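You operate a simulated robot arm through the tools that you are given. There is no shell and no other tool. Be economical: measure what you need, move in short steps, check, and stop when the job is done.

You run a simulated robot arm. Do the job below in one go: nothing can be reset, and whatever is moved stays where it is left.

## Task
Uncap the spin tester, give it one empty run and cap it again.
Fine: purple cap in the GOOD tray meanwhile; switch on, press START, switch off when it stops, then the cap.

Only the result counts: the job must be done as asked and must still hold three seconds after the hand-in. Knocking over, shifting, dropping, spilling or breaking anything else fails it. A push-on lid holds only when it is set on centred and level and pressed home; a screw cap is set on level and turned clockwise until tight.

## Robot
A 7-joint arm with a two-finger parallel gripper on a trunk, on a base that drives. Base frame: it is fixed to the floor where the robot stands at the start and does not move with it; the origin is under the middle of the robot, x ahead of it, y to its left, z up; the surface under the hand at the start is at about z = 900. Lengths are in mm, angles in rad, forces in N, time in s.
With the tool pointing down near the work surface it reaches from about 480 to 940 mm from the robot's upright axis, wherever it stands. Its first joint turns from -2.897 to 2.897 rad. Places, roughly: inside of the GOOD tray [700, -100, 900]; orange cap [750, 2750, 1000]; post of the spin tester [600, 100, 1000]; press lock [800, 600, 1200]; speed knob [700, 0, 900]; start button [600, 0, 900]; tester switch [600, 100, 900]. Payload 3.91 kg.
The TCP is the grasp point between the finger pads, 30 mm short of the fingertips. In the tool frame z runs along the fingers and y along their closing line. The gripper opens to 110 mm. The fingers are 20 mm wide and 10 mm thick; the gripper's body (48 by 112 mm) begins 55 mm behind the TCP.
Orientation is that of the tool frame in the base frame, as a unit quaternion [x, y, z, w]. With the fingers straight down and closing along the base's y, the tool's x points along the base's -x, its y along +y and its z along -z.

## Interface
- The arm moves only by the tool move_arm. Its argument "moves" is text: rows parted by semicolons, each of 7 numbers parted by spaces: the opening, from 0 (shut) to 1 (fully open), then the shift along the tool's x, y, z in units of 300 mm (1.0 is 300 mm), then the turn, a rotation vector about the tool's x, y, z in units of 180 degrees (1.0 is 180 degrees). In form: fingers x y z wx wy wz; .... A call has 1 to 10 rows; each row is the pose to reach, as a shift and turn from the pose commanded when the call began, along the tool's axes at that moment. A call with a number of a shift or a turn outside -1 to 1 is refused whole. Rows are played at 5 a second. More than 50 mm and 0.15 rad between two rows, or a gripper value outside its range, and nothing of the call is played. A pose out of reach is approached as far as the arm can. The call stops where the force on the tool passes 90 N (or 10 N more than at its start, if that is more) or the arm is blocked; 0.2 s more then pass. The fingers move at their own pace (about 72 mm/s each) and stop on an object; they squeeze with about 31 N. The grip force told is the motor's: it shows also when the fingers shut on nothing. Time passes only in rows, and 0.2 s behind the last, so rows that repeat a pose let the fingers close. It gives the time, the measured TCP pose, the force on the tool (base axes), the opening and the grip force at its end, in the units of the frame above (readings bear some noise), with the torque about the TCP (base axes, N m) and any sound that the robot's microphone picked up.
- Cameras (640 x 400 px; columns grow to the right, rows downward): "scene" is now at [266.5, 1.2, 1358.3]; the picture's right is [0.09, -1.00, 0.00], its down [-0.64, -0.06, -0.77] and it looks along [0.76, 0.07, -0.64] (base axes); focal length 286 px, centre (320, 200). "wrist" rides on the gripper at [72, 17, -103] in the tool frame; the picture's right is [-0.23, 0.97, 0.00], its down [-0.76, -0.18, -0.62] and it looks along [-0.61, -0.14, 0.78] (tool axes); focal length 222 px, centre (320, 200). There is no depth. A picture from a camera that has moved, and an enlarged one, comes with that camera's place and axes in the base frame and with its lens. The place of the scene camera against the robot may be out by one fixed shift of up to 18 mm in any direction.
- get_image(camera): a new picture of that camera. It takes no simulated time.
- slide_trunk(by): slides the trunk up (or, below 0, down) by that many mm; the arm and the scene camera ride with it, the base frame stays. It gives what a move gives, with no picture.
- roll_base(legs): drives the robot by 1 to 6 legs, each [ahead, left, turn to the left] in mm, mm and rad, along the robot's own axes; the way and the turn of a leg run together, so that a leg with both is an arc; at most 1500 mm and 3.142 rad a leg. The arm and the cameras ride along, it lands a little off, and it stops where it bumps. It gives what a move gives.
- turn_head(pan, tilt): turns the head with the scene camera to pan (to the left, within 1.501 rad either way) and tilt (down, from -0.506 to 1.204), counted from straight ahead of the robot. It gives what a move gives.
- enlarge(camera, box): a new picture of the part [left, top, right, bottom] of that camera's present view, enlarged. It takes no simulated time.
- hand_in(): hands the job in; it is judged then, once.

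Go step by step. Nothing tells you exact positions but the pictures and the camera data: compare them with the known pose of the tool, close in by small moves and look again before you grip or let go. The budget is 120 turns and 90 pictures, counting those below and the enlarged ones. Unless the task says otherwise, let go and move clear before handing in, and close with one line.

The tools are called after "Call:" as name(argument=value, ...) on one line, values as JSON. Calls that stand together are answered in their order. move_arm: Moves the arm, as the interface text tells. Its arguments: {"type":"object","properties":{"moves":{"type":"string"}},"required":["moves"]} The other tools are called the same way: slide_trunk (by) slides the trunk up or down; roll_base (legs) drives the base; turn_head (pan, tilt) turns the head that bears the scene camera; get_image (camera) takes a picture; enlarge (camera, box) takes an enlarged picture of a part of a camera's view; hand_in () hands the job in.

At the start:

```text
clock: 0.0
tool_pos: [517.4, 205.2, 1165.3]
tool_rot: [0.0, 1.0, -0.001, 0.0]
wrist_force: [0.5, 0.6, -0.2]
wrist_torque: [-0.01, 0.03, 0.01]
gripper_width: 110.0
grasp_force: 0.0
trunk travel left (down, up): [-550.0, 132.0]
robot x, y, heading: [-4.6, -2.5, 0.001]
head pan, tilt: [0.094, 0.7]
```

scene: 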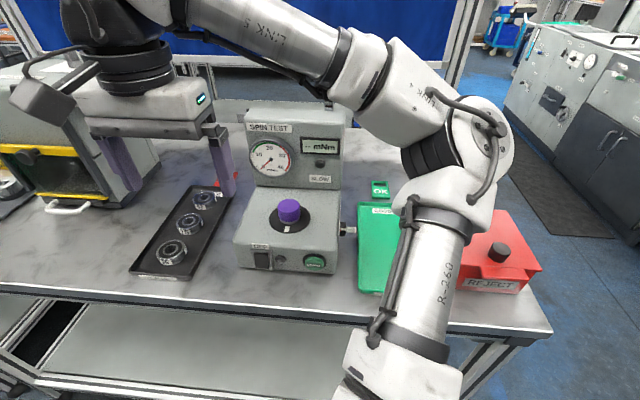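
wrist: 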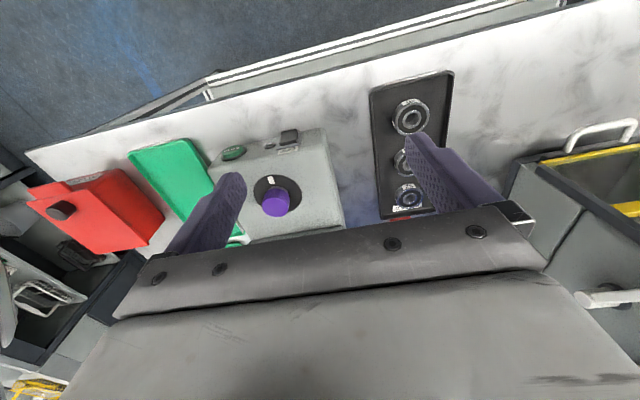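

The spin tester stands ahead, with the purple cap on its post, the switch front left and the green START front right. The GOOD tray is the green one to the right. I'll take closer looks first.

Call:
enlarge(camera="scene", box=[220, 90, 420, 300])

Call:
enlarge(camera="wrist", box=[120, 110, 360, 260])

```text
1.90 times, centred on (320, 195) of scene
camera zoom: at [266.5, 1.2, 1358.3], right [0.09, -1.0, 0.0], down [-0.64, -0.06, -0.77], along [0.76, 0.07, -0.64], focal length 544 px, centre (320, 210)
```

zoom: 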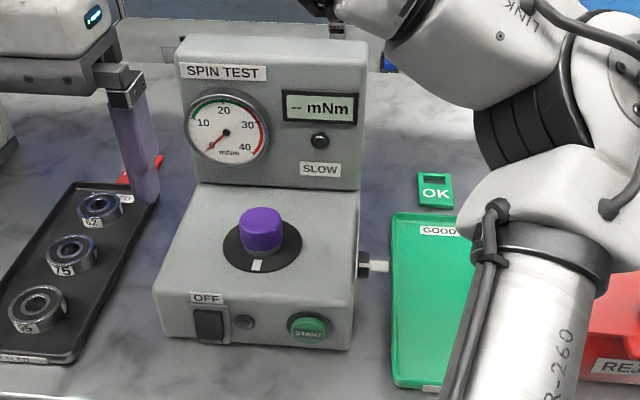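

```text
2.67 times, centred on (240, 185) of wrist
camera zoom: at [444.0, 220.9, 1267.4], right [0.23, 0.97, 0.0], down [0.76, -0.18, 0.62], along [0.61, -0.14, -0.78], focal length 592 px, centre (533, 240)
```

zoom: 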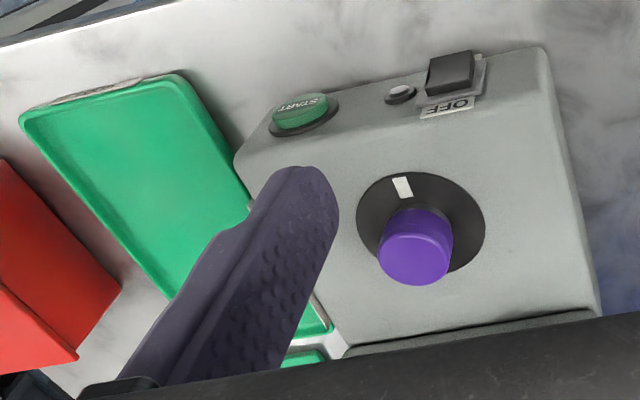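

The cap is at roughly (666, 96, 985). I'll go over it at a safe height, keeping a bit short of the upright panel, and look with the wrist camera.

Call:
move_arm(moves="1 -0.1 -0.09 0 0 0 0; 1 -0.2 -0.18 0 0 0 0; 1 -0.3 -0.27 0 0 0 0; 1 -0.4 -0.365 0 0 0 0; 1 -0.4 -0.365 0.15 0 0 0; 1 -0.4 -0.365 0.15 0 0 0")

Call:
get_image(camera="wrist")

Call:
get_image(camera="scene")

```text
clock: 1.4
tool_pos: [635.3, 96.2, 1118.8]
tool_rot: [0.001, 1.0, 0.001, 0.0]
wrist_force: [-0.4, 0.3, -0.5]
wrist_torque: [-0.03, 0.0, 0.03]
gripper_width: 110.3
grasp_force: 0.0
trunk travel left (down, up): [-550.0, 132.0]
robot x, y, heading: [-1.1, -0.0, 0.003]
head pan, tilt: [0.094, 0.7]
```

```text
85 pictures are left
camera wrist: at [563.3, 112.7, 1221.4], right [0.23, 0.97, 0.0], down [0.76, -0.18, 0.62], along [0.61, -0.14, -0.78], focal length 222 px, centre (320, 200)
```

wrist: 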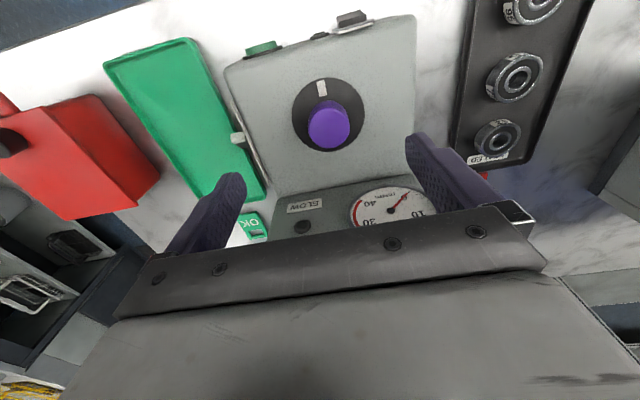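

```text
84 pictures are left
camera scene: at [266.3, 1.2, 1358.3], right [0.09, -1.0, 0.0], down [-0.64, -0.06, -0.77], along [0.76, 0.07, -0.64], focal length 286 px, centre (320, 200)
```

scene: 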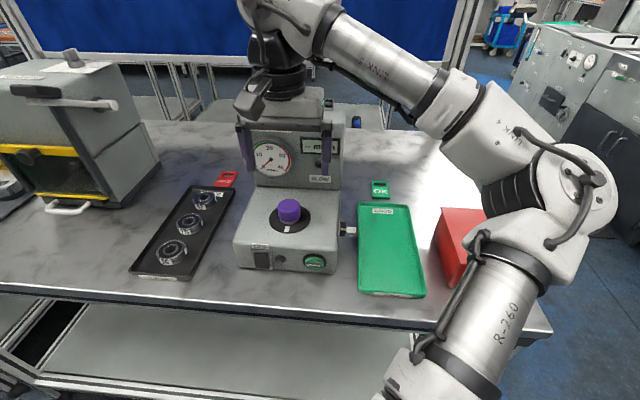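

Call:
enlarge(camera="wrist", box=[220, 0, 440, 240])

Call:
enlarge(camera="scene", box=[230, 180, 360, 290])

```text
1.67 times, centred on (330, 120) of wrist
camera zoom: at [563.3, 112.7, 1221.4], right [0.23, 0.97, 0.0], down [0.76, -0.18, 0.62], along [0.61, -0.14, -0.78], focal length 370 px, centre (303, 333)
```

zoom: 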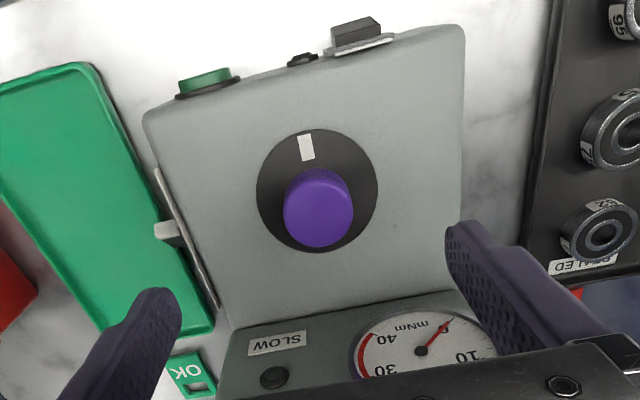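

```text
3.64 times, centred on (295, 235) of scene
camera zoom: at [266.3, 1.2, 1358.3], right [0.09, -1.0, 0.0], down [-0.64, -0.06, -0.77], along [0.76, 0.07, -0.64], focal length 1038 px, centre (411, 73)
```

zoom: 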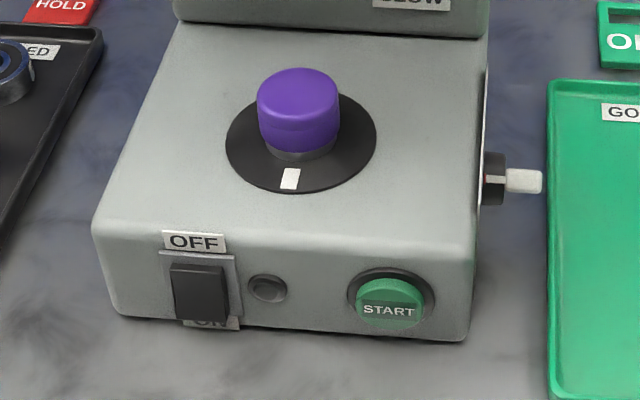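

I take the cap top to be near (638, 106, 1015). A second wrist view from 75 mm further back will fix its height.

Call:
move_arm(moves="1 0.12 0 0 0 0 0; 1 0.25 0 0 0 0 0; 1 0.25 0 0 0 0 0")

Call:
enlarge(camera="wrist", box=[220, 60, 440, 300])

```text
clock: 2.2
tool_pos: [560.5, 96.9, 1118.9]
tool_rot: [0.0, 1.0, 0.001, 0.0]
wrist_force: [0.0, 0.3, 0.4]
wrist_torque: [0.01, -0.01, -0.01]
gripper_width: 110.2
grasp_force: 0.0
trunk travel left (down, up): [-550.0, 132.0]
robot x, y, heading: [-2.6, 1.8, 0.001]
head pan, tilt: [0.094, 0.7]
```

```text
1.67 times, centred on (330, 180) of wrist
camera zoom: at [487.9, 113.0, 1221.2], right [0.23, 0.97, 0.0], down [0.76, -0.18, 0.62], along [0.61, -0.14, -0.78], focal length 370 px, centre (303, 233)
```

zoom: 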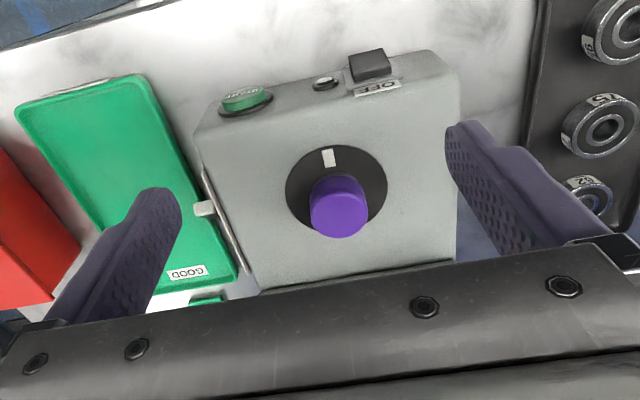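

Two wrist views agree: cap top centre (647, 104, 1001), disc about z 962. I'll go over it to z 1045 and check alignment.

Call:
move_arm(moves="1 -0.15 0.024 0 0 0 0; 1 -0.29 0.024 0 0 0 0; 1 -0.29 0.024 0.14 0 0 0; 1 -0.29 0.024 0.245 0 0 0; 0.7 -0.29 0.024 0.245 0 0 0; 0.7 -0.29 0.024 0.245 0 0 0")

Call:
get_image(camera="wrist")

Call:
enlarge(camera="scene", box=[200, 80, 400, 290])

```text
clock: 3.6
tool_pos: [647.0, 103.1, 1045.9]
tool_rot: [0.0, 1.0, 0.0, -0.001]
wrist_force: [-0.5, 0.2, -0.2]
wrist_torque: [0.01, 0.0, 0.0]
gripper_width: 77.0
grasp_force: 0.0
trunk travel left (down, up): [-550.0, 132.0]
robot x, y, heading: [0.3, 3.5, -0.002]
head pan, tilt: [0.094, 0.7]
```

```text
80 pictures are left
camera wrist: at [575.1, 119.4, 1149.5], right [0.23, 0.97, 0.0], down [0.76, -0.18, 0.62], along [0.61, -0.14, -0.78], focal length 222 px, centre (320, 200)
```

wrist: 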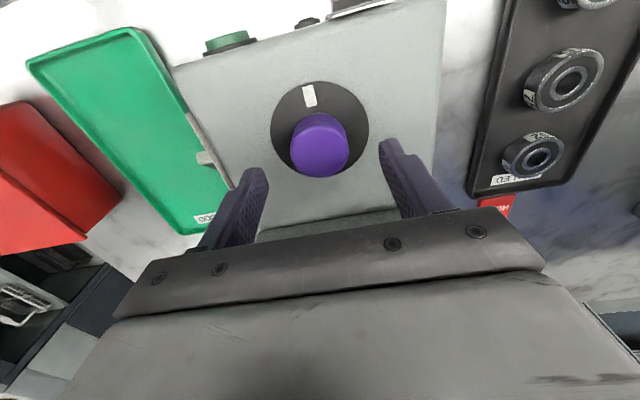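

```text
1.90 times, centred on (300, 185) of scene
camera zoom: at [266.5, 1.2, 1358.3], right [0.09, -1.0, 0.0], down [-0.64, -0.06, -0.77], along [0.76, 0.07, -0.64], focal length 544 px, centre (358, 229)
```

zoom: 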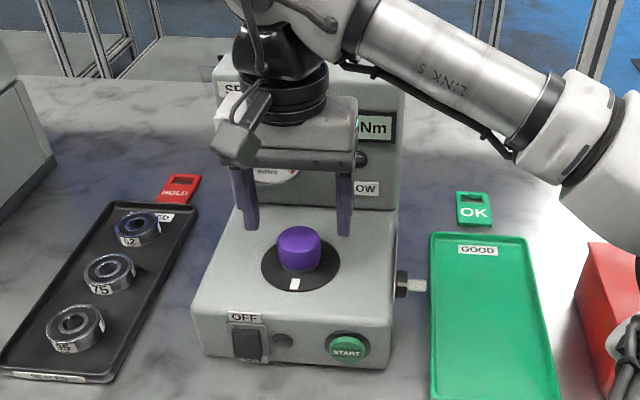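

Aligned: this view also puts the cap at (647, 102–104). I'm lowering to TCP z ≈ 1000, with the tips at about 970, and closing.

Call:
move_arm(moves="0.7 0 0 0.08 0 0 0; 0.7 0 0 0.15 0 0 0; 0.7 0 0 0.15 0 0 0; 0.3 0 0 0.15 0 0 0; 0.3 0 0 0.15 0 0 0; 0.3 0 0 0.15 0 0 0")

Call:
enlarge(camera="scene", box=[220, 140, 360, 290])

```text
clock: 5.0
tool_pos: [644.7, 102.2, 1005.4]
tool_rot: [0.001, 1.0, 0.001, 0.003]
wrist_force: [3.1, -17.7, 47.8]
wrist_torque: [-1.62, 0.44, 0.11]
gripper_width: 41.0
grasp_force: 31.2
trunk travel left (down, up): [-550.0, 132.0]
robot x, y, heading: [0.2, -2.6, 0.002]
head pan, tilt: [0.094, 0.7]
```

```text
2.67 times, centred on (290, 215) of scene
camera zoom: at [263.2, -0.9, 1359.3], right [0.09, -1.0, 0.0], down [-0.64, -0.06, -0.77], along [0.76, 0.07, -0.64], focal length 762 px, centre (400, 160)
```

zoom: 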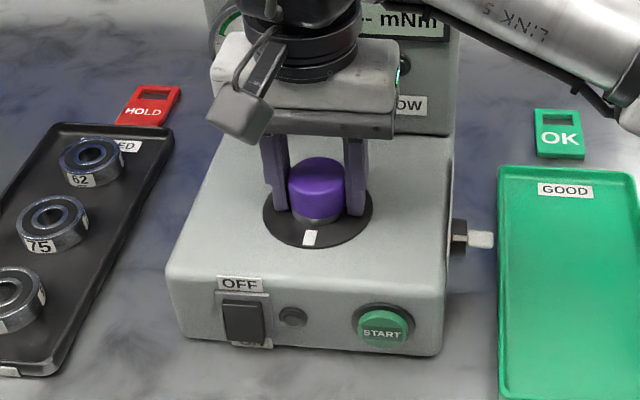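

The tips touched the disc at about z 975, and the cap is gripped at 41 mm. I'll ease up 5 mm and feel the force.

Call:
move_arm(moves="0.3 0 0 -0.017 0 0 0; 0.3 0 0 -0.017 0 0 0")

```text
clock: 5.6
tool_pos: [647.0, 105.1, 1005.6]
tool_rot: [-0.002, 1.0, 0.001, -0.001]
wrist_force: [-2.8, -5.1, 2.7]
wrist_torque: [-0.17, 0.01, -0.08]
gripper_width: 40.8
grasp_force: 31.2
trunk travel left (down, up): [-550.0, 132.0]
robot x, y, heading: [0.2, 2.3, -0.003]
head pan, tilt: [0.094, 0.7]
```

Call:
move_arm(moves="0.3 0 0 -0.01 0 0 0; 0.3 0 0 -0.02 0 0 0; 0.3 0 0 -0.02 0 0 0")

Call:
enlarge(camera="scene", box=[220, 140, 360, 290])

```text
clock: 6.4
tool_pos: [647.5, 103.4, 1013.8]
tool_rot: [0.0, 1.0, 0.0, 0.0]
wrist_force: [0.4, 0.6, 0.5]
wrist_torque: [-0.01, -0.02, -0.01]
gripper_width: 40.6
grasp_force: 31.6
trunk travel left (down, up): [-550.0, 132.0]
robot x, y, heading: [1.2, -4.1, -0.005]
head pan, tilt: [0.094, 0.7]
```

```text
2.67 times, centred on (290, 215) of scene
camera zoom: at [266.5, 1.2, 1358.2], right [0.09, -1.0, 0.0], down [-0.64, -0.06, -0.77], along [0.76, 0.07, -0.64], focal length 762 px, centre (400, 160)
```

zoom: 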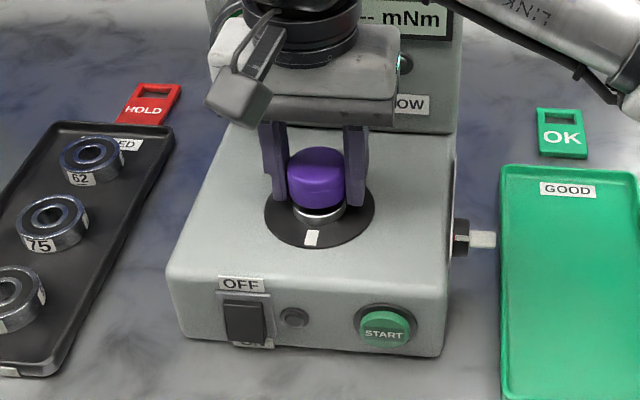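

The cap seems to be rising with the gripper. I'll lift further and check.

Call:
move_arm(moves="0.3 0 0 -0.1 0 0 0; 0.3 0 0 -0.2 0 0 0; 0.3 0 0 -0.2 0 0 0")

Call:
enlarge(camera="scene", box=[220, 80, 450, 300])

Call:
get_image(camera="wrist")

```text
clock: 7.2
tool_pos: [649.2, 101.2, 1072.3]
tool_rot: [-0.001, 1.0, 0.0, 0.001]
wrist_force: [0.3, -0.1, -0.4]
wrist_torque: [0.0, 0.02, 0.05]
gripper_width: 40.8
grasp_force: 31.2
trunk travel left (down, up): [-550.0, 132.0]
robot x, y, heading: [-0.6, 1.4, 0.004]
head pan, tilt: [0.094, 0.7]
```

```text
1.82 times, centred on (335, 190) of scene
camera zoom: at [266.6, 1.2, 1358.2], right [0.09, -1.0, 0.0], down [-0.64, -0.06, -0.77], along [0.76, 0.07, -0.64], focal length 519 px, centre (293, 218)
```

zoom: 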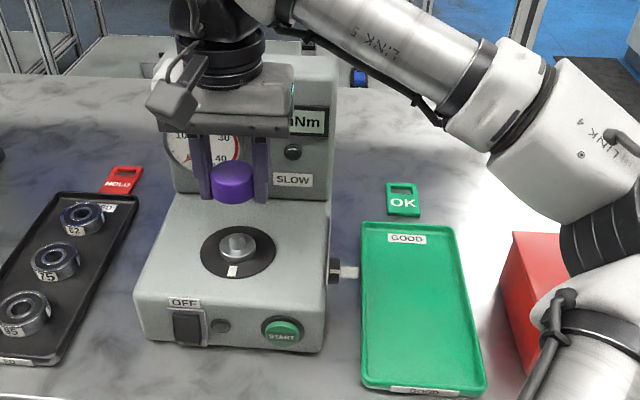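

```text
75 pictures are left
camera wrist: at [576.4, 118.4, 1175.4], right [0.23, 0.97, 0.0], down [0.76, -0.18, 0.62], along [0.61, -0.14, -0.78], focal length 222 px, centre (320, 200)
```

wrist: 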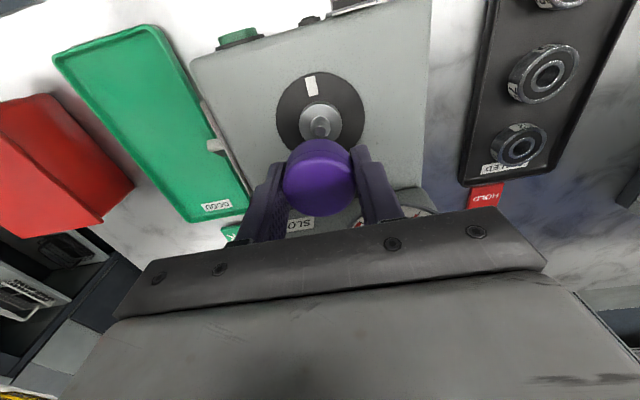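

The cap is off (push-on). Next I'll carry it over the GOOD tray at about (660, -110).

Call:
move_arm(moves="0.3 0 -0.14 0 0 0 0; 0.3 0 -0.28 0 0 0 0; 0.3 -0.02 -0.42 0 0 0 0; 0.3 -0.03 -0.56 0 0 0 0; 0.3 -0.03 -0.70 0 0 0 0; 0.3 -0.03 -0.70 0 0 0 0")

Call:
get_image(camera="wrist")

Call:
get_image(camera="scene")

```text
clock: 8.6
tool_pos: [659.0, -108.6, 1071.4]
tool_rot: [-0.001, 1.0, 0.0, 0.0]
wrist_force: [-0.1, 0.0, -0.2]
wrist_torque: [0.01, 0.0, -0.02]
gripper_width: 41.1
grasp_force: 30.6
trunk travel left (down, up): [-550.0, 132.0]
robot x, y, heading: [-0.9, -0.7, -0.001]
head pan, tilt: [0.094, 0.7]
```

```text
74 pictures are left
camera wrist: at [585.7, -91.2, 1174.0], right [0.23, 0.97, 0.0], down [0.76, -0.18, 0.62], along [0.61, -0.14, -0.78], focal length 222 px, centre (320, 200)
```

wrist: 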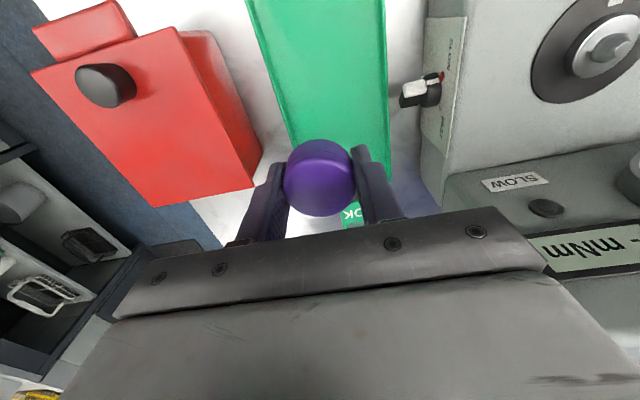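

```text
73 pictures are left
camera scene: at [266.5, 1.3, 1358.2], right [0.09, -1.0, 0.0], down [-0.64, -0.06, -0.77], along [0.76, 0.07, -0.64], focal length 286 px, centre (320, 200)
```

scene: 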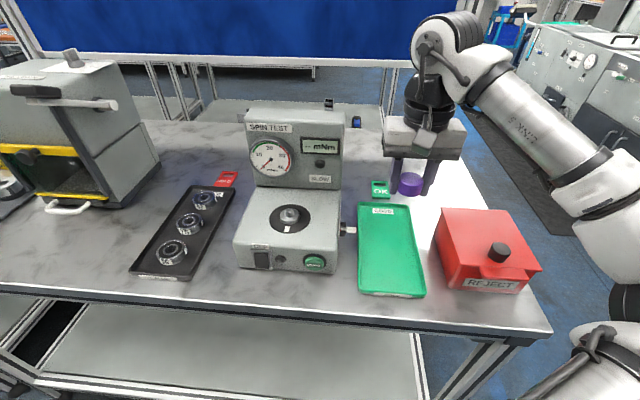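

The tray centre line is nearer y ≈ -93. I'll shift there and descend to z 960 for a look.

Call:
move_arm(moves="0.3 0.063 0.052 0 0 0 0; 0.3 0.063 0.052 0.15 0 0 0; 0.3 0.063 0.052 0.3 0 0 0; 0.3 0.063 0.052 0.37 0 0 0; 0.3 0.063 0.052 0.37 0 0 0")

Call:
enlarge(camera="scene", box=[330, 160, 470, 310])

Call:
get_image(camera="wrist")

```text
clock: 9.8
tool_pos: [637.5, -92.0, 960.5]
tool_rot: [0.001, 1.0, 0.001, 0.001]
wrist_force: [-0.2, -0.8, -0.6]
wrist_torque: [-0.02, 0.0, -0.01]
gripper_width: 40.8
grasp_force: 30.9
trunk travel left (down, up): [-550.0, 132.0]
robot x, y, heading: [2.3, -5.5, -0.001]
head pan, tilt: [0.094, 0.7]
```

```text
2.67 times, centred on (400, 235) of scene
camera zoom: at [266.5, 1.2, 1358.3], right [0.09, -1.0, 0.0], down [-0.64, -0.06, -0.77], along [0.76, 0.07, -0.64], focal length 762 px, centre (107, 107)
```

zoom: 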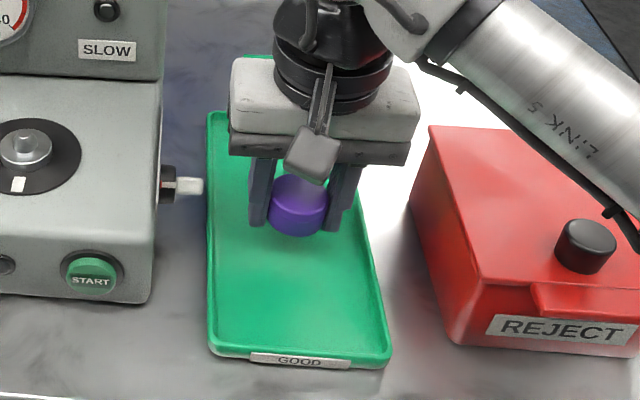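

```text
71 pictures are left
camera wrist: at [565.3, -75.5, 1063.4], right [0.23, 0.97, 0.0], down [0.76, -0.18, 0.62], along [0.61, -0.14, -0.78], focal length 222 px, centre (320, 200)
```

wrist: 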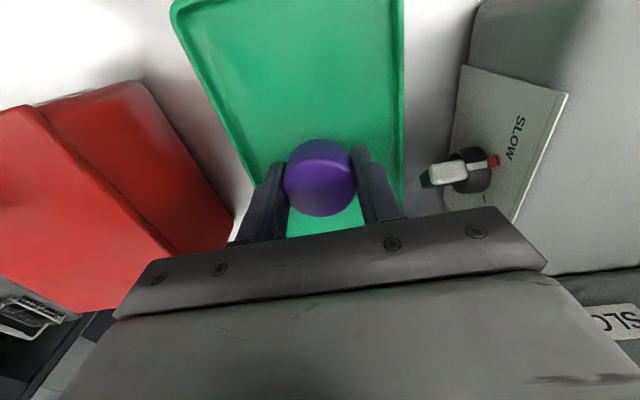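

Centred in the tray. I'll lower gently and watch for contact.

Call:
move_arm(moves="0.3 0 0 0.03 0 0 0; 0.3 0 0 0.055 0 0 0; 0.3 0 0 0.055 0 0 0")

Call:
enlarge(camera="scene", box=[330, 160, 470, 310])

```text
clock: 10.6
tool_pos: [638.3, -91.2, 946.1]
tool_rot: [0.0, 1.0, 0.0, 0.0]
wrist_force: [0.7, -0.3, -0.1]
wrist_torque: [0.05, 0.02, 0.01]
gripper_width: 41.0
grasp_force: 30.9
trunk travel left (down, up): [-550.0, 132.0]
robot x, y, heading: [1.2, 2.3, 0.001]
head pan, tilt: [0.094, 0.7]
```

```text
2.67 times, centred on (400, 235) of scene
camera zoom: at [266.5, 1.2, 1358.3], right [0.09, -1.0, 0.0], down [-0.64, -0.06, -0.77], along [0.76, 0.07, -0.64], focal length 762 px, centre (107, 107)
```

zoom: 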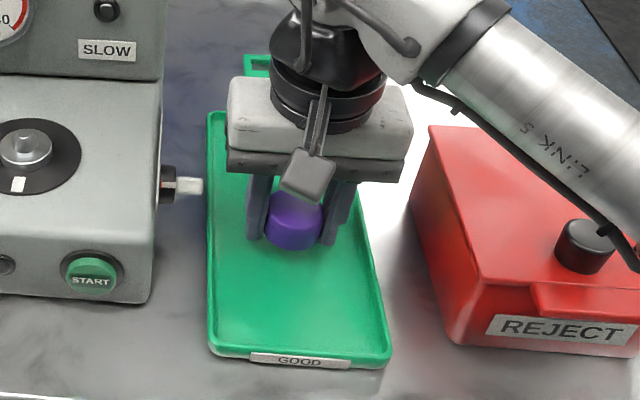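

Call:
move_arm(moves="0.3 0 0 0.015 0 0 0; 0.3 0 0 0.025 0 0 0; 0.3 0 0 0.025 0 0 0")

```text
clock: 11.4
tool_pos: [638.4, -92.3, 938.5]
tool_rot: [0.0, 1.0, 0.0, -0.001]
wrist_force: [-0.1, -1.3, 0.4]
wrist_torque: [0.02, 0.02, 0.0]
gripper_width: 41.1
grasp_force: 31.5
trunk travel left (down, up): [-550.0, 132.0]
robot x, y, heading: [-0.2, 2.0, 0.003]
head pan, tilt: [0.094, 0.7]
```

No contact yet at z 938, so I continue in small steps.

Call:
move_arm(moves="0.3 0 0 0.01 0 0 0; 0.3 0 0 0.01 0 0 0")

Call:
move_arm(moves="0.3 0 0 0.008 0 0 0; 0.3 0 0 0.008 0 0 0")

```text
clock: 12.0
tool_pos: [638.9, -92.7, 935.2]
tool_rot: [0.0, 1.0, 0.0, 0.0]
wrist_force: [-0.4, 0.3, 0.0]
wrist_torque: [-0.02, 0.0, -0.03]
gripper_width: 40.8
grasp_force: 30.7
trunk travel left (down, up): [-550.0, 132.0]
robot x, y, heading: [1.0, -1.5, 0.003]
head pan, tilt: [0.094, 0.7]
```

```text
clock: 12.6
tool_pos: [639.4, -91.8, 936.4]
tool_rot: [0.0, 1.0, 0.0, 0.002]
wrist_force: [5.8, -1.1, 29.1]
wrist_torque: [0.1, 0.17, 0.37]
gripper_width: 41.1
grasp_force: 31.1
trunk travel left (down, up): [-550.0, 132.0]
robot x, y, heading: [-4.4, -1.3, -0.001]
head pan, tilt: [0.094, 0.7]
```

That is contact at about z 935. I'll back off 2 mm, then open and retreat upward.

Call:
move_arm(moves="0.3 0 0 -0.006 0 0 0; 0.65 0 0 -0.006 0 0 0; 0.65 0 0 -0.006 0 0 0; 0.65 0 0 -0.1 0 0 0; 0.65 0 0 -0.25 0 0 0; 0.65 0 0 -0.4 0 0 0; 0.65 0 0 -0.4 0 0 0")

Call:
get_image(camera="wrist")

Call:
enlarge(camera="scene", box=[220, 160, 440, 310])

```text
clock: 14.2
tool_pos: [639.2, -91.1, 1051.1]
tool_rot: [0.0, 1.0, 0.001, 0.0]
wrist_force: [0.2, -0.2, -0.2]
wrist_torque: [0.01, -0.01, -0.05]
gripper_width: 71.6
grasp_force: 0.0
trunk travel left (down, up): [-550.0, 132.0]
robot x, y, heading: [-0.6, 2.8, 0.001]
head pan, tilt: [0.094, 0.7]
```

```text
69 pictures are left
camera wrist: at [566.2, -74.6, 1153.3], right [0.23, 0.97, 0.0], down [0.76, -0.18, 0.62], along [0.61, -0.14, -0.78], focal length 222 px, centre (320, 200)
```

wrist: 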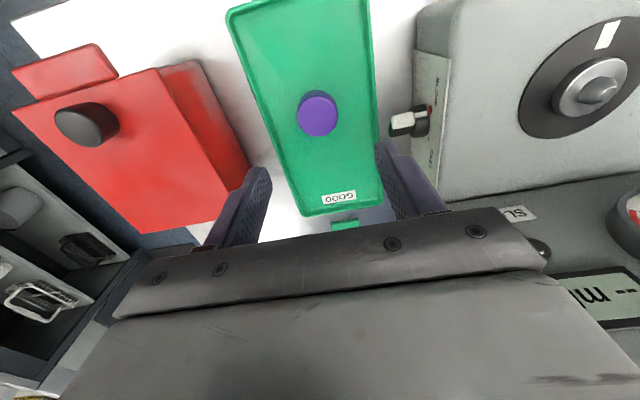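

```text
2.67 times, centred on (330, 235) of scene
camera zoom: at [266.6, 1.2, 1358.2], right [0.09, -1.0, 0.0], down [-0.64, -0.06, -0.77], along [0.76, 0.07, -0.64], focal length 762 px, centre (293, 107)
```

zoom: 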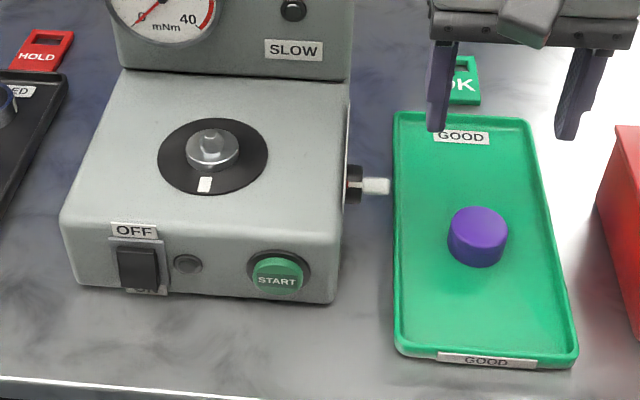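

The cap stands upright in the tray at (638.5, -92). I'll shut the fingers and go in front of the tester to view the switch and START.

Call:
move_arm(moves="0.3 0.13 0 0 0 0 0; 0 0.26 0 0 0 0 0; 0 0.397 0 0 0 0 0; 0 0.397 0.15 0 0 0 0; 0 0.397 0.3 0 0 0 0; 0 0.397 0.45 0 0 0 0; 0 0.397 0.6 0 0 0 0; 0 0.397 0.624 0.14 0 0 0; 0 0.397 0.624 0.14 0 0 0")

Call:
get_image(camera="wrist")

Call:
enlarge(camera="scene", box=[220, 180, 360, 290])

```text
clock: 16.2
tool_pos: [518.0, 96.1, 1009.8]
tool_rot: [0.001, 1.0, -0.001, 0.0]
wrist_force: [-0.2, -0.4, -1.1]
wrist_torque: [-0.03, -0.01, 0.03]
gripper_width: 0.0
grasp_force: 31.3
trunk travel left (down, up): [-550.0, 132.0]
robot x, y, heading: [-0.4, 0.7, 0.002]
head pan, tilt: [0.094, 0.7]
```

```text
67 pictures are left
camera wrist: at [445.3, 111.3, 1112.0], right [0.23, 0.97, 0.0], down [0.76, -0.18, 0.62], along [0.61, -0.14, -0.78], focal length 222 px, centre (320, 200)
```

wrist: 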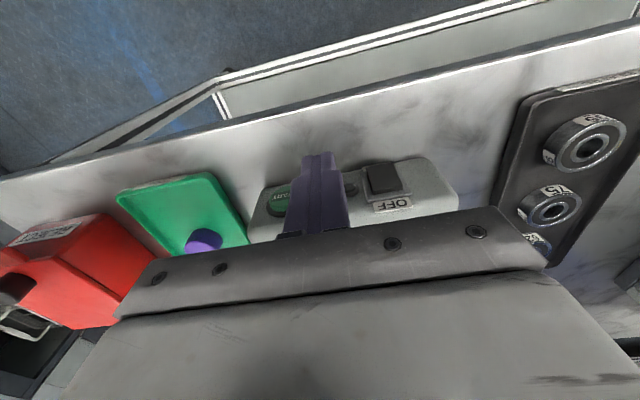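

```text
3.64 times, centred on (290, 235) of scene
camera zoom: at [266.4, 1.2, 1358.3], right [0.09, -1.0, 0.0], down [-0.64, -0.06, -0.77], along [0.76, 0.07, -0.64], focal length 1038 px, centre (429, 73)
```

zoom: 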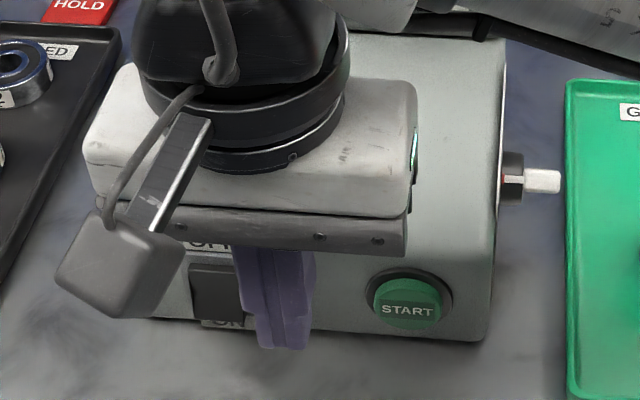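

Call:
enlarge(camera="wrist", box=[240, 120, 480, 270])

```text
2.67 times, centred on (360, 195) of wrist
camera zoom: at [445.3, 111.3, 1112.0], right [0.23, 0.97, 0.0], down [0.76, -0.18, 0.62], along [0.61, -0.14, -0.78], focal length 592 px, centre (213, 213)
```

zoom: 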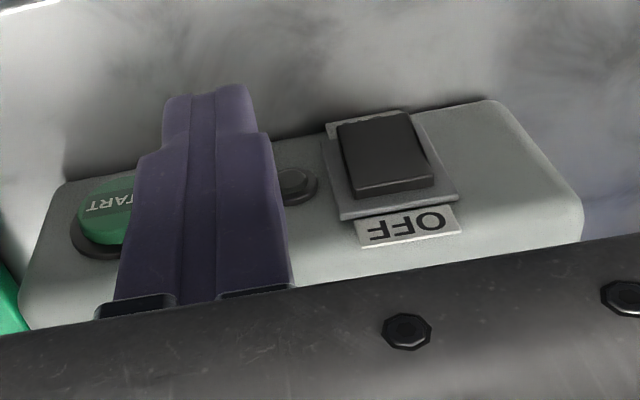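

The rocker centre is at about (568, 143.5, 940) with ON at its lower end, and START at about (573, 47, 934), both on the vertical front. I'll tilt the tool 20° so the tips lead and stage in front of the rocker's lower half.

Call:
move_arm(moves="0 0 0.08 0 0 -0.035 0; 0 0 0.158 0 0 -0.075 0; 0 -0.01 0.158 0.1 0 -0.11 0; 0 -0.013 0.158 0.203 0 -0.11 0; 0 -0.013 0.158 0.203 0 -0.11 0")

Call:
get_image(camera="wrist")

Call:
enlarge(camera="scene", box=[220, 180, 360, 290])

```text
clock: 17.4
tool_pos: [522.3, 141.6, 949.7]
tool_rot: [-0.001, 0.985, 0.0, 0.172]
wrist_force: [0.4, -0.2, -0.3]
wrist_torque: [0.0, 0.01, -0.03]
gripper_width: 0.2
grasp_force: 31.0
trunk travel left (down, up): [-550.0, 132.0]
robot x, y, heading: [1.0, 0.2, -0.0]
head pan, tilt: [0.094, 0.7]
```

```text
64 pictures are left
camera wrist: at [419.5, 158.8, 1021.9], right [0.21, 0.97, 0.08], down [0.5, -0.18, 0.84], along [0.84, -0.14, -0.53], focal length 222 px, centre (320, 200)
```

wrist: 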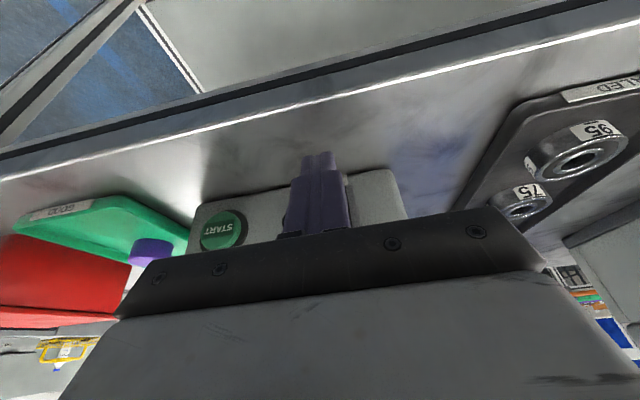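

```text
3.64 times, centred on (290, 235) of scene
camera zoom: at [266.4, 1.2, 1358.3], right [0.09, -1.0, 0.0], down [-0.64, -0.06, -0.77], along [0.76, 0.07, -0.64], focal length 1038 px, centre (429, 73)
```

zoom: 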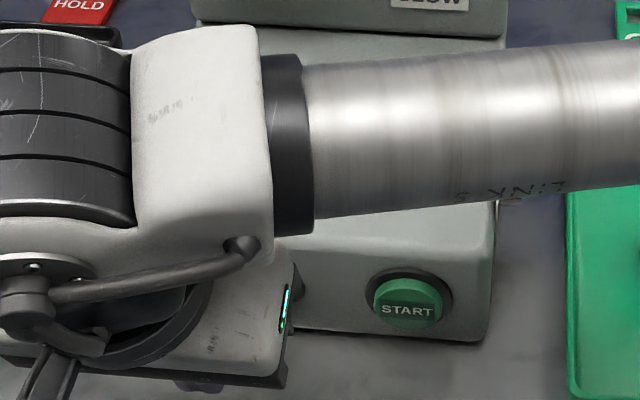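

Staged. I'll push forward along +x in small steps.

Call:
move_arm(moves="0 -0.031 0 0.0114 0 0 0; 0 -0.05 0 0.018 0 0 0; 0 -0.0627 0 0.0228 0 0 0; 0 -0.0752 0 0.0274 0 0 0; 0 -0.0752 0 0.0274 0 0 0")

```text
clock: 18.6
tool_pos: [546.5, 143.2, 949.1]
tool_rot: [0.0, 0.985, 0.0, 0.172]
wrist_force: [-3.1, -0.6, -0.9]
wrist_torque: [0.04, 0.1, -0.01]
gripper_width: 0.0
grasp_force: 30.9
trunk travel left (down, up): [-550.0, 132.0]
robot x, y, heading: [0.2, -4.1, 0.002]
head pan, tilt: [0.094, 0.7]
heard: click
```

A click was heard. I'll back off and look at the switch.

Call:
move_arm(moves="0 0.1 0 -0.036 0 0 0; 0 0.2 0 -0.073 0 0 0; 0 0.12 0 -0.2 0 0.04 0; 0 0.1 0 -0.3 0 0.08 0; 0 0.1 -0.15 -0.35 0 0.11 0; 0 0.1 -0.15 -0.35 0 0.11 0")

Call:
enlarge(camera="wrist", box=[200, 60, 440, 210])

Call:
enlarge(camera="scene", box=[220, 100, 360, 290])

```text
clock: 20.0
tool_pos: [485.3, 95.7, 1035.8]
tool_rot: [-0.001, 1.0, 0.0, 0.0]
wrist_force: [-0.1, 0.0, 0.1]
wrist_torque: [-0.02, 0.01, -0.01]
gripper_width: 0.0
grasp_force: 31.2
out of reach, approached as far as the arm can: row 2
trunk travel left (down, up): [-550.0, 132.0]
robot x, y, heading: [0.4, -4.5, 0.0]
head pan, tilt: [0.094, 0.7]
```

```text
2.67 times, centred on (320, 135) of wrist
camera zoom: at [412.8, 112.2, 1139.8], right [0.23, 0.97, 0.0], down [0.76, -0.18, 0.62], along [0.61, -0.14, -0.78], focal length 592 px, centre (320, 373)
```

zoom: 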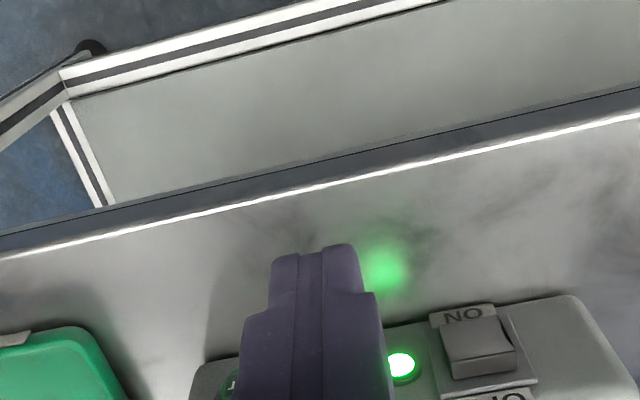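

```text
2.11 times, centred on (290, 195) of scene
camera zoom: at [266.4, 1.3, 1358.3], right [0.09, -1.0, 0.0], down [-0.64, -0.06, -0.77], along [0.76, 0.07, -0.64], focal length 601 px, centre (383, 210)
```

zoom: 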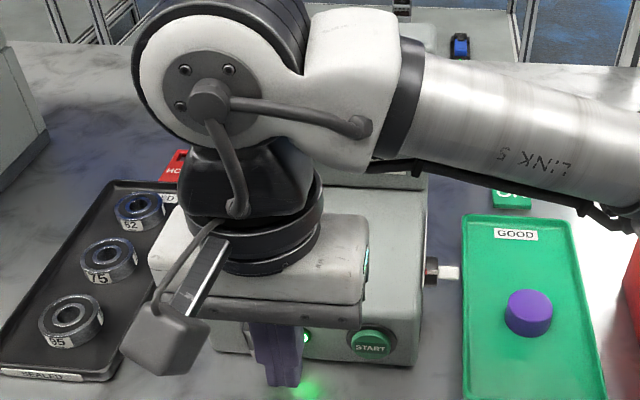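

Switch is ON with the lamp lit. Next I'll stage in front of START.

Call:
move_arm(moves="0 -0.03 -0.1 0.03 0 -0.035 0; 0 -0.06 -0.162 0.1 0 -0.075 0; 0 -0.09 -0.162 0.2 0 -0.11 0; 0 -0.123 -0.162 0.257 0 -0.11 0; 0 -0.123 -0.162 0.257 0 -0.11 0")

Call:
get_image(camera="wrist")

Call:
enlarge(camera="scene", box=[220, 100, 360, 290])

```text
clock: 21.2
tool_pos: [544.4, 53.5, 970.1]
tool_rot: [0.0, 0.985, 0.0, 0.171]
wrist_force: [0.0, 0.9, 0.4]
wrist_torque: [-0.02, 0.0, -0.01]
gripper_width: 0.3
grasp_force: 31.0
out of reach, approached as far as the arm can: row 3, 4, 5
trunk travel left (down, up): [-550.0, 132.0]
robot x, y, heading: [-0.1, 4.4, -0.0]
head pan, tilt: [0.094, 0.7]
```

```text
60 pictures are left
camera wrist: at [442.0, 69.7, 1042.9], right [0.21, 0.97, 0.08], down [0.51, -0.18, 0.84], along [0.84, -0.14, -0.53], focal length 222 px, centre (320, 200)
```

wrist: 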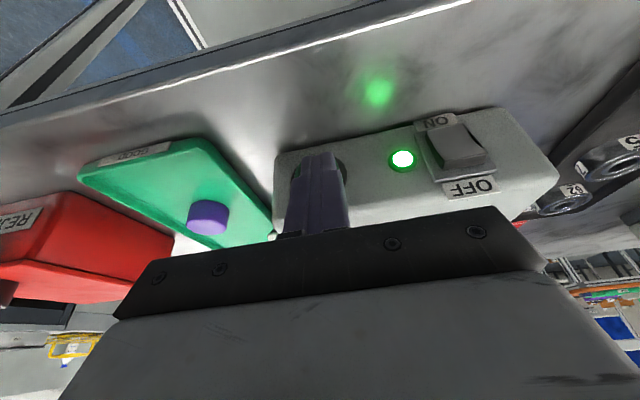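

```text
2.11 times, centred on (290, 195) of scene
camera zoom: at [266.4, 1.2, 1358.3], right [0.09, -1.0, 0.0], down [-0.64, -0.06, -0.77], along [0.76, 0.07, -0.64], focal length 601 px, centre (383, 210)
```

zoom: 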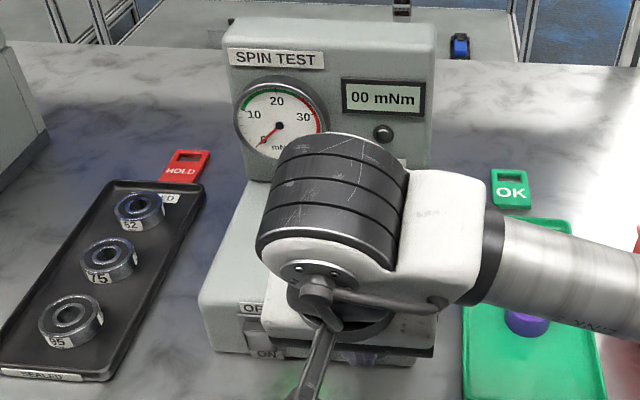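

The tilted pose is out of reach here, so I'll press START with the tool upright. First I'll turn back upright and read the pose.

Call:
move_arm(moves="0 0.02 0 0 0 0.04 0; 0 0.02 0 0 0 0.08 0; 0 0.02 0 0 0 0.11 0; 0 0.02 0 0 0 0.11 0")

Call:
get_image(camera="wrist")

```text
clock: 22.2
tool_pos: [538.6, 55.7, 970.2]
tool_rot: [0.001, 1.0, -0.001, -0.001]
wrist_force: [0.8, -0.5, -0.3]
wrist_torque: [0.02, 0.0, -0.02]
gripper_width: 0.1
grasp_force: 31.0
trunk travel left (down, up): [-550.0, 132.0]
robot x, y, heading: [-5.1, -1.4, -0.004]
head pan, tilt: [0.094, 0.7]
```

```text
58 pictures are left
camera wrist: at [467.6, 70.7, 1073.3], right [0.23, 0.97, 0.0], down [0.76, -0.18, 0.62], along [0.61, -0.14, -0.78], focal length 222 px, centre (320, 200)
```

wrist: 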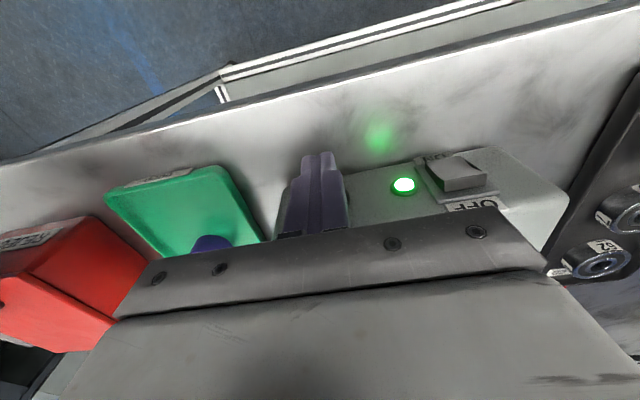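

Upright now. I'll align to y 47, z 955, then push forward in steps.

Call:
move_arm(moves="0 0 -0.029 0.05 0 0 0; 0 -0.04 -0.029 0.05 0 0 0; 0 -0.07 -0.029 0.05 0 0 0; 0 -0.085 -0.029 0.05 0 0 0; 0 -0.095 -0.029 0.05 0 0 0; 0 -0.095 -0.029 0.05 0 0 0")

```text
clock: 23.6
tool_pos: [563.9, 46.1, 955.2]
tool_rot: [-0.003, 1.0, -0.001, -0.002]
wrist_force: [-35.2, -1.0, -9.3]
wrist_torque: [0.08, -0.16, -0.09]
gripper_width: 0.0
grasp_force: 31.0
trunk travel left (down, up): [-550.0, 132.0]
robot x, y, heading: [1.0, -4.3, 0.002]
head pan, tilt: [0.094, 0.7]
heard: click
```

Click heard. I'll back off and check the display.

Call:
move_arm(moves="0 0.06 0 0 0 0 0; 0 0.1 0 0 0 0 0; 0 0.1 0 0 0 0 0")

Call:
enlarge(camera="scene", box=[220, 100, 360, 290])

```text
clock: 24.4
tool_pos: [539.5, 46.4, 955.5]
tool_rot: [0.001, 1.0, -0.001, 0.001]
wrist_force: [0.6, -0.1, -0.2]
wrist_torque: [-0.04, 0.02, 0.01]
gripper_width: 0.0
grasp_force: 31.1
trunk travel left (down, up): [-550.0, 132.0]
robot x, y, heading: [-2.5, 3.4, -0.001]
head pan, tilt: [0.094, 0.7]
```

```text
2.11 times, centred on (290, 195) of scene
camera zoom: at [266.5, 1.2, 1358.3], right [0.09, -1.0, 0.0], down [-0.64, -0.06, -0.77], along [0.76, 0.07, -0.64], focal length 601 px, centre (383, 210)
```

zoom: 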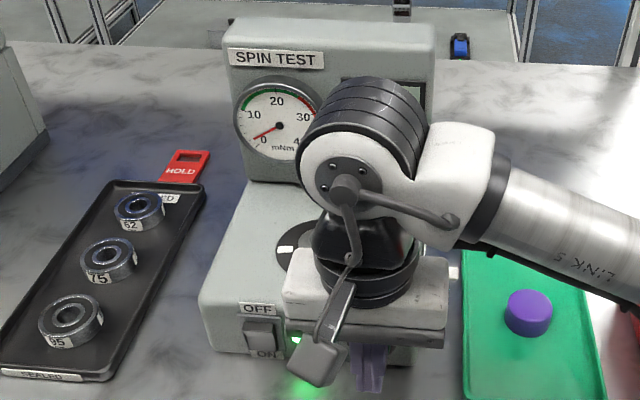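

The spindle mark has moved, so it's running. I'll move over towards the switch and keep watching until it stops.

Call:
move_arm(moves="0 0.07 0 0 0 0 0; 0 0.07 0.16 0 0 0 0; 0 0.07 0.325 0 0 0 0; 0 0.07 0.325 0 0 0 0")

Call:
enlarge(camera="scene", box=[220, 100, 360, 290])

```text
clock: 25.4
tool_pos: [517.0, 143.5, 955.7]
tool_rot: [0.0, 1.0, 0.0, 0.001]
wrist_force: [-0.9, -0.4, 0.2]
wrist_torque: [0.0, 0.01, 0.03]
gripper_width: 0.0
grasp_force: 31.1
trunk travel left (down, up): [-550.0, 132.0]
robot x, y, heading: [-3.1, -3.0, -0.003]
head pan, tilt: [0.094, 0.7]
```

```text
2.11 times, centred on (290, 195) of scene
camera zoom: at [266.4, 1.0, 1358.3], right [0.09, -1.0, 0.0], down [-0.64, -0.06, -0.77], along [0.76, 0.07, -0.64], focal length 601 px, centre (383, 210)
```

zoom: 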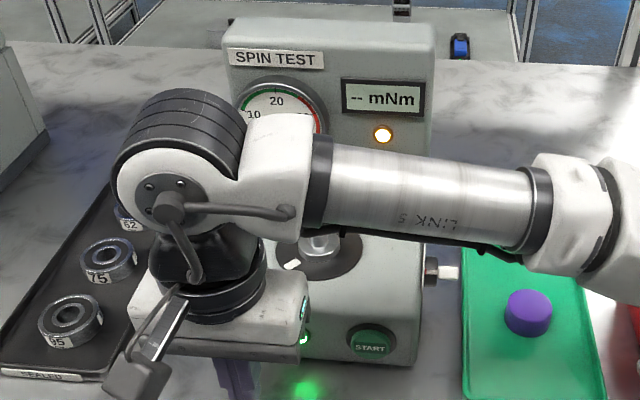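

Orange run lamp on, still turning. I raise to the rocker's upper half (tips at z ≈ 945) and wait.

Call:
move_arm(moves="0 0 0 -0.061 0 0 0; 0 0 0 -0.061 0 0 0; 0 0 0 -0.061 0 0 0; 0 0 0 -0.061 0 0 0; 0 0 0 -0.061 0 0 0; 0 0 0 -0.061 0 0 0; 0 0 0 -0.061 0 0 0; 0 0 0 -0.061 0 0 0; 0 0 0 -0.061 0 0 0; 0 0 0 -0.061 0 0 0")

Call:
enlarge(camera="scene", box=[220, 100, 360, 290])

Call:
enlarge(camera="wrist", box=[200, 100, 440, 250])

```text
clock: 27.6
tool_pos: [516.3, 142.7, 974.4]
tool_rot: [0.0, 1.0, 0.0, 0.0]
wrist_force: [0.3, 0.3, -0.6]
wrist_torque: [0.03, -0.03, -0.02]
gripper_width: 0.0
grasp_force: 30.9
trunk travel left (down, up): [-550.0, 132.0]
robot x, y, heading: [-0.8, -1.5, -0.0]
head pan, tilt: [0.094, 0.7]
```

```text
2.11 times, centred on (290, 195) of scene
camera zoom: at [266.5, 1.2, 1358.3], right [0.09, -1.0, 0.0], down [-0.64, -0.06, -0.77], along [0.76, 0.07, -0.64], focal length 601 px, centre (383, 210)
```

zoom: 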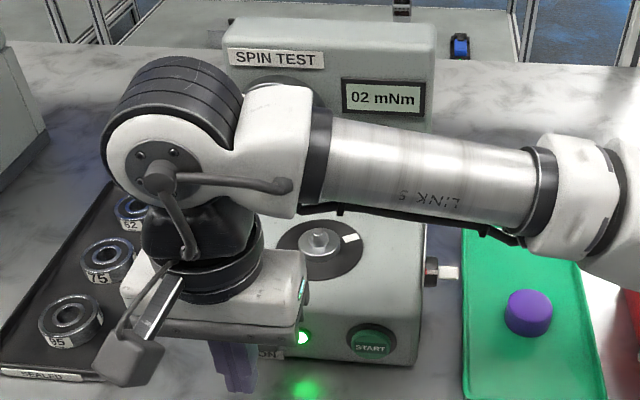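

```text
2.67 times, centred on (320, 175) of wrist
camera zoom: at [444.7, 159.6, 1077.1], right [0.23, 0.97, 0.0], down [0.76, -0.18, 0.62], along [0.61, -0.14, -0.78], focal length 592 px, centre (320, 267)
```

zoom: 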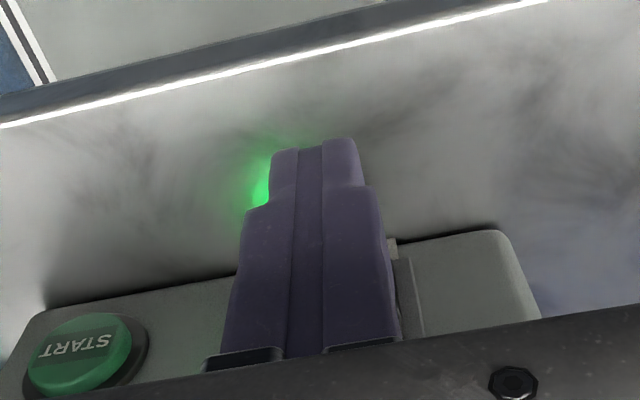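

The display now shows a result of 02 mNm. I'll wait a moment and confirm the disc is still.

Call:
move_arm(moves="0 0 0 0 0 0 0; 0 0 0 0 0 0 0; 0 0 0 0 0 0 0; 0 0 0 0 0 0 0")

Call:
enlarge(camera="scene", box=[220, 100, 360, 290])

```text
clock: 28.6
tool_pos: [517.6, 143.9, 974.6]
tool_rot: [0.0, 1.0, 0.001, 0.0]
wrist_force: [0.9, -0.3, 0.5]
wrist_torque: [-0.03, 0.02, -0.01]
gripper_width: 0.0
grasp_force: 30.9
trunk travel left (down, up): [-550.0, 132.0]
robot x, y, heading: [-0.8, -1.2, 0.004]
head pan, tilt: [0.094, 0.7]
```

```text
2.11 times, centred on (290, 195) of scene
camera zoom: at [266.5, 1.2, 1358.3], right [0.09, -1.0, 0.0], down [-0.64, -0.06, -0.77], along [0.76, 0.07, -0.64], focal length 601 px, centre (383, 210)
```

zoom: 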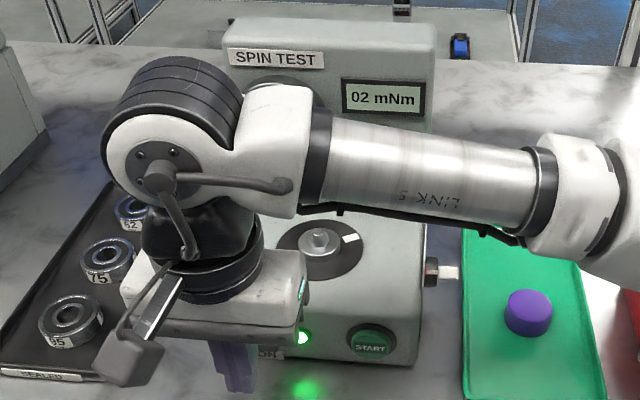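

The mark is stationary, so the run is over. Next I press the top of the rocker to OFF.

Call:
move_arm(moves="0 -0.07 0 0 0 0 0; 0 -0.11 0 0 0 0 0; 0 -0.13 0 0 0 0 0; 0 -0.145 0 0 0 0 0; 0 -0.16 0 0 0 0 0; 0 -0.16 0 0 0 0 0")

```text
clock: 30.0
tool_pos: [555.1, 143.7, 974.8]
tool_rot: [-0.006, 1.0, -0.001, -0.009]
wrist_force: [-69.5, -3.1, -11.2]
wrist_torque: [0.47, 2.16, -0.14]
gripper_width: 0.0
grasp_force: 30.8
trunk travel left (down, up): [-550.0, 132.0]
robot x, y, heading: [0.5, -0.5, 0.003]
head pan, tilt: [0.094, 0.7]
heard: click
```

Click heard. I'll back off and look.

Call:
move_arm(moves="0 0.08 0 0 0 0 0; 0 0.13 0 0 0 0 0; 0 0.13 0 -0.15 0 0 0; 0 0.13 -0.15 -0.25 0 0 0; 0 0.13 -0.25 -0.25 0 0 0; 0 0.13 -0.25 -0.25 0 0 0")

Call:
get_image(camera="wrist")

Call:
enlarge(camera="scene", box=[220, 100, 440, 290])

```text
refused: row 4 steps farther than a row can; nothing moved
```

```text
52 pictures are left
camera wrist: at [484.2, 159.6, 1078.7], right [0.21, 0.98, -0.01], down [0.77, -0.17, 0.61], along [0.6, -0.14, -0.79], focal length 222 px, centre (320, 200)
```

wrist: 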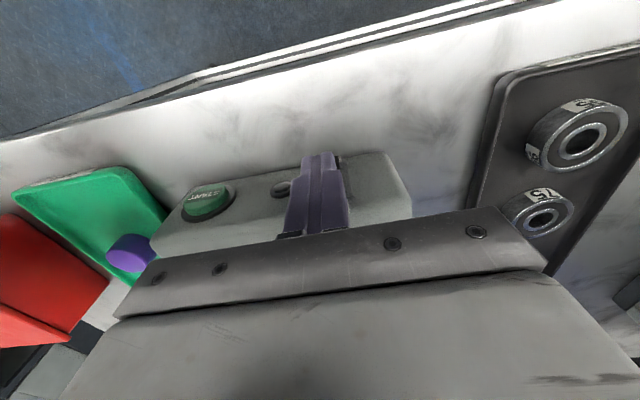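

```text
2.11 times, centred on (330, 195) of scene
camera zoom: at [261.4, 1.3, 1359.1], right [0.09, -1.0, 0.0], down [-0.64, -0.06, -0.77], along [0.76, 0.07, -0.64], focal length 601 px, centre (299, 210)
```

zoom: 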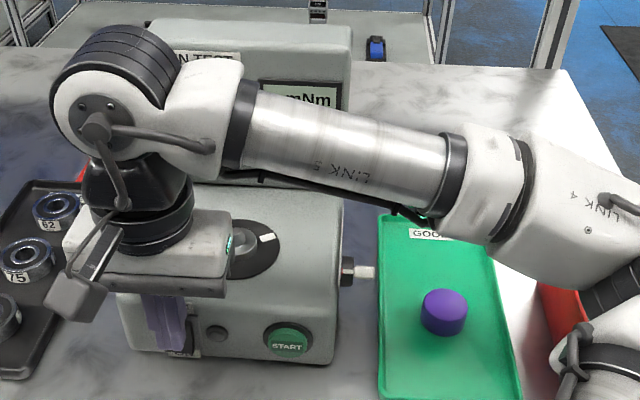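

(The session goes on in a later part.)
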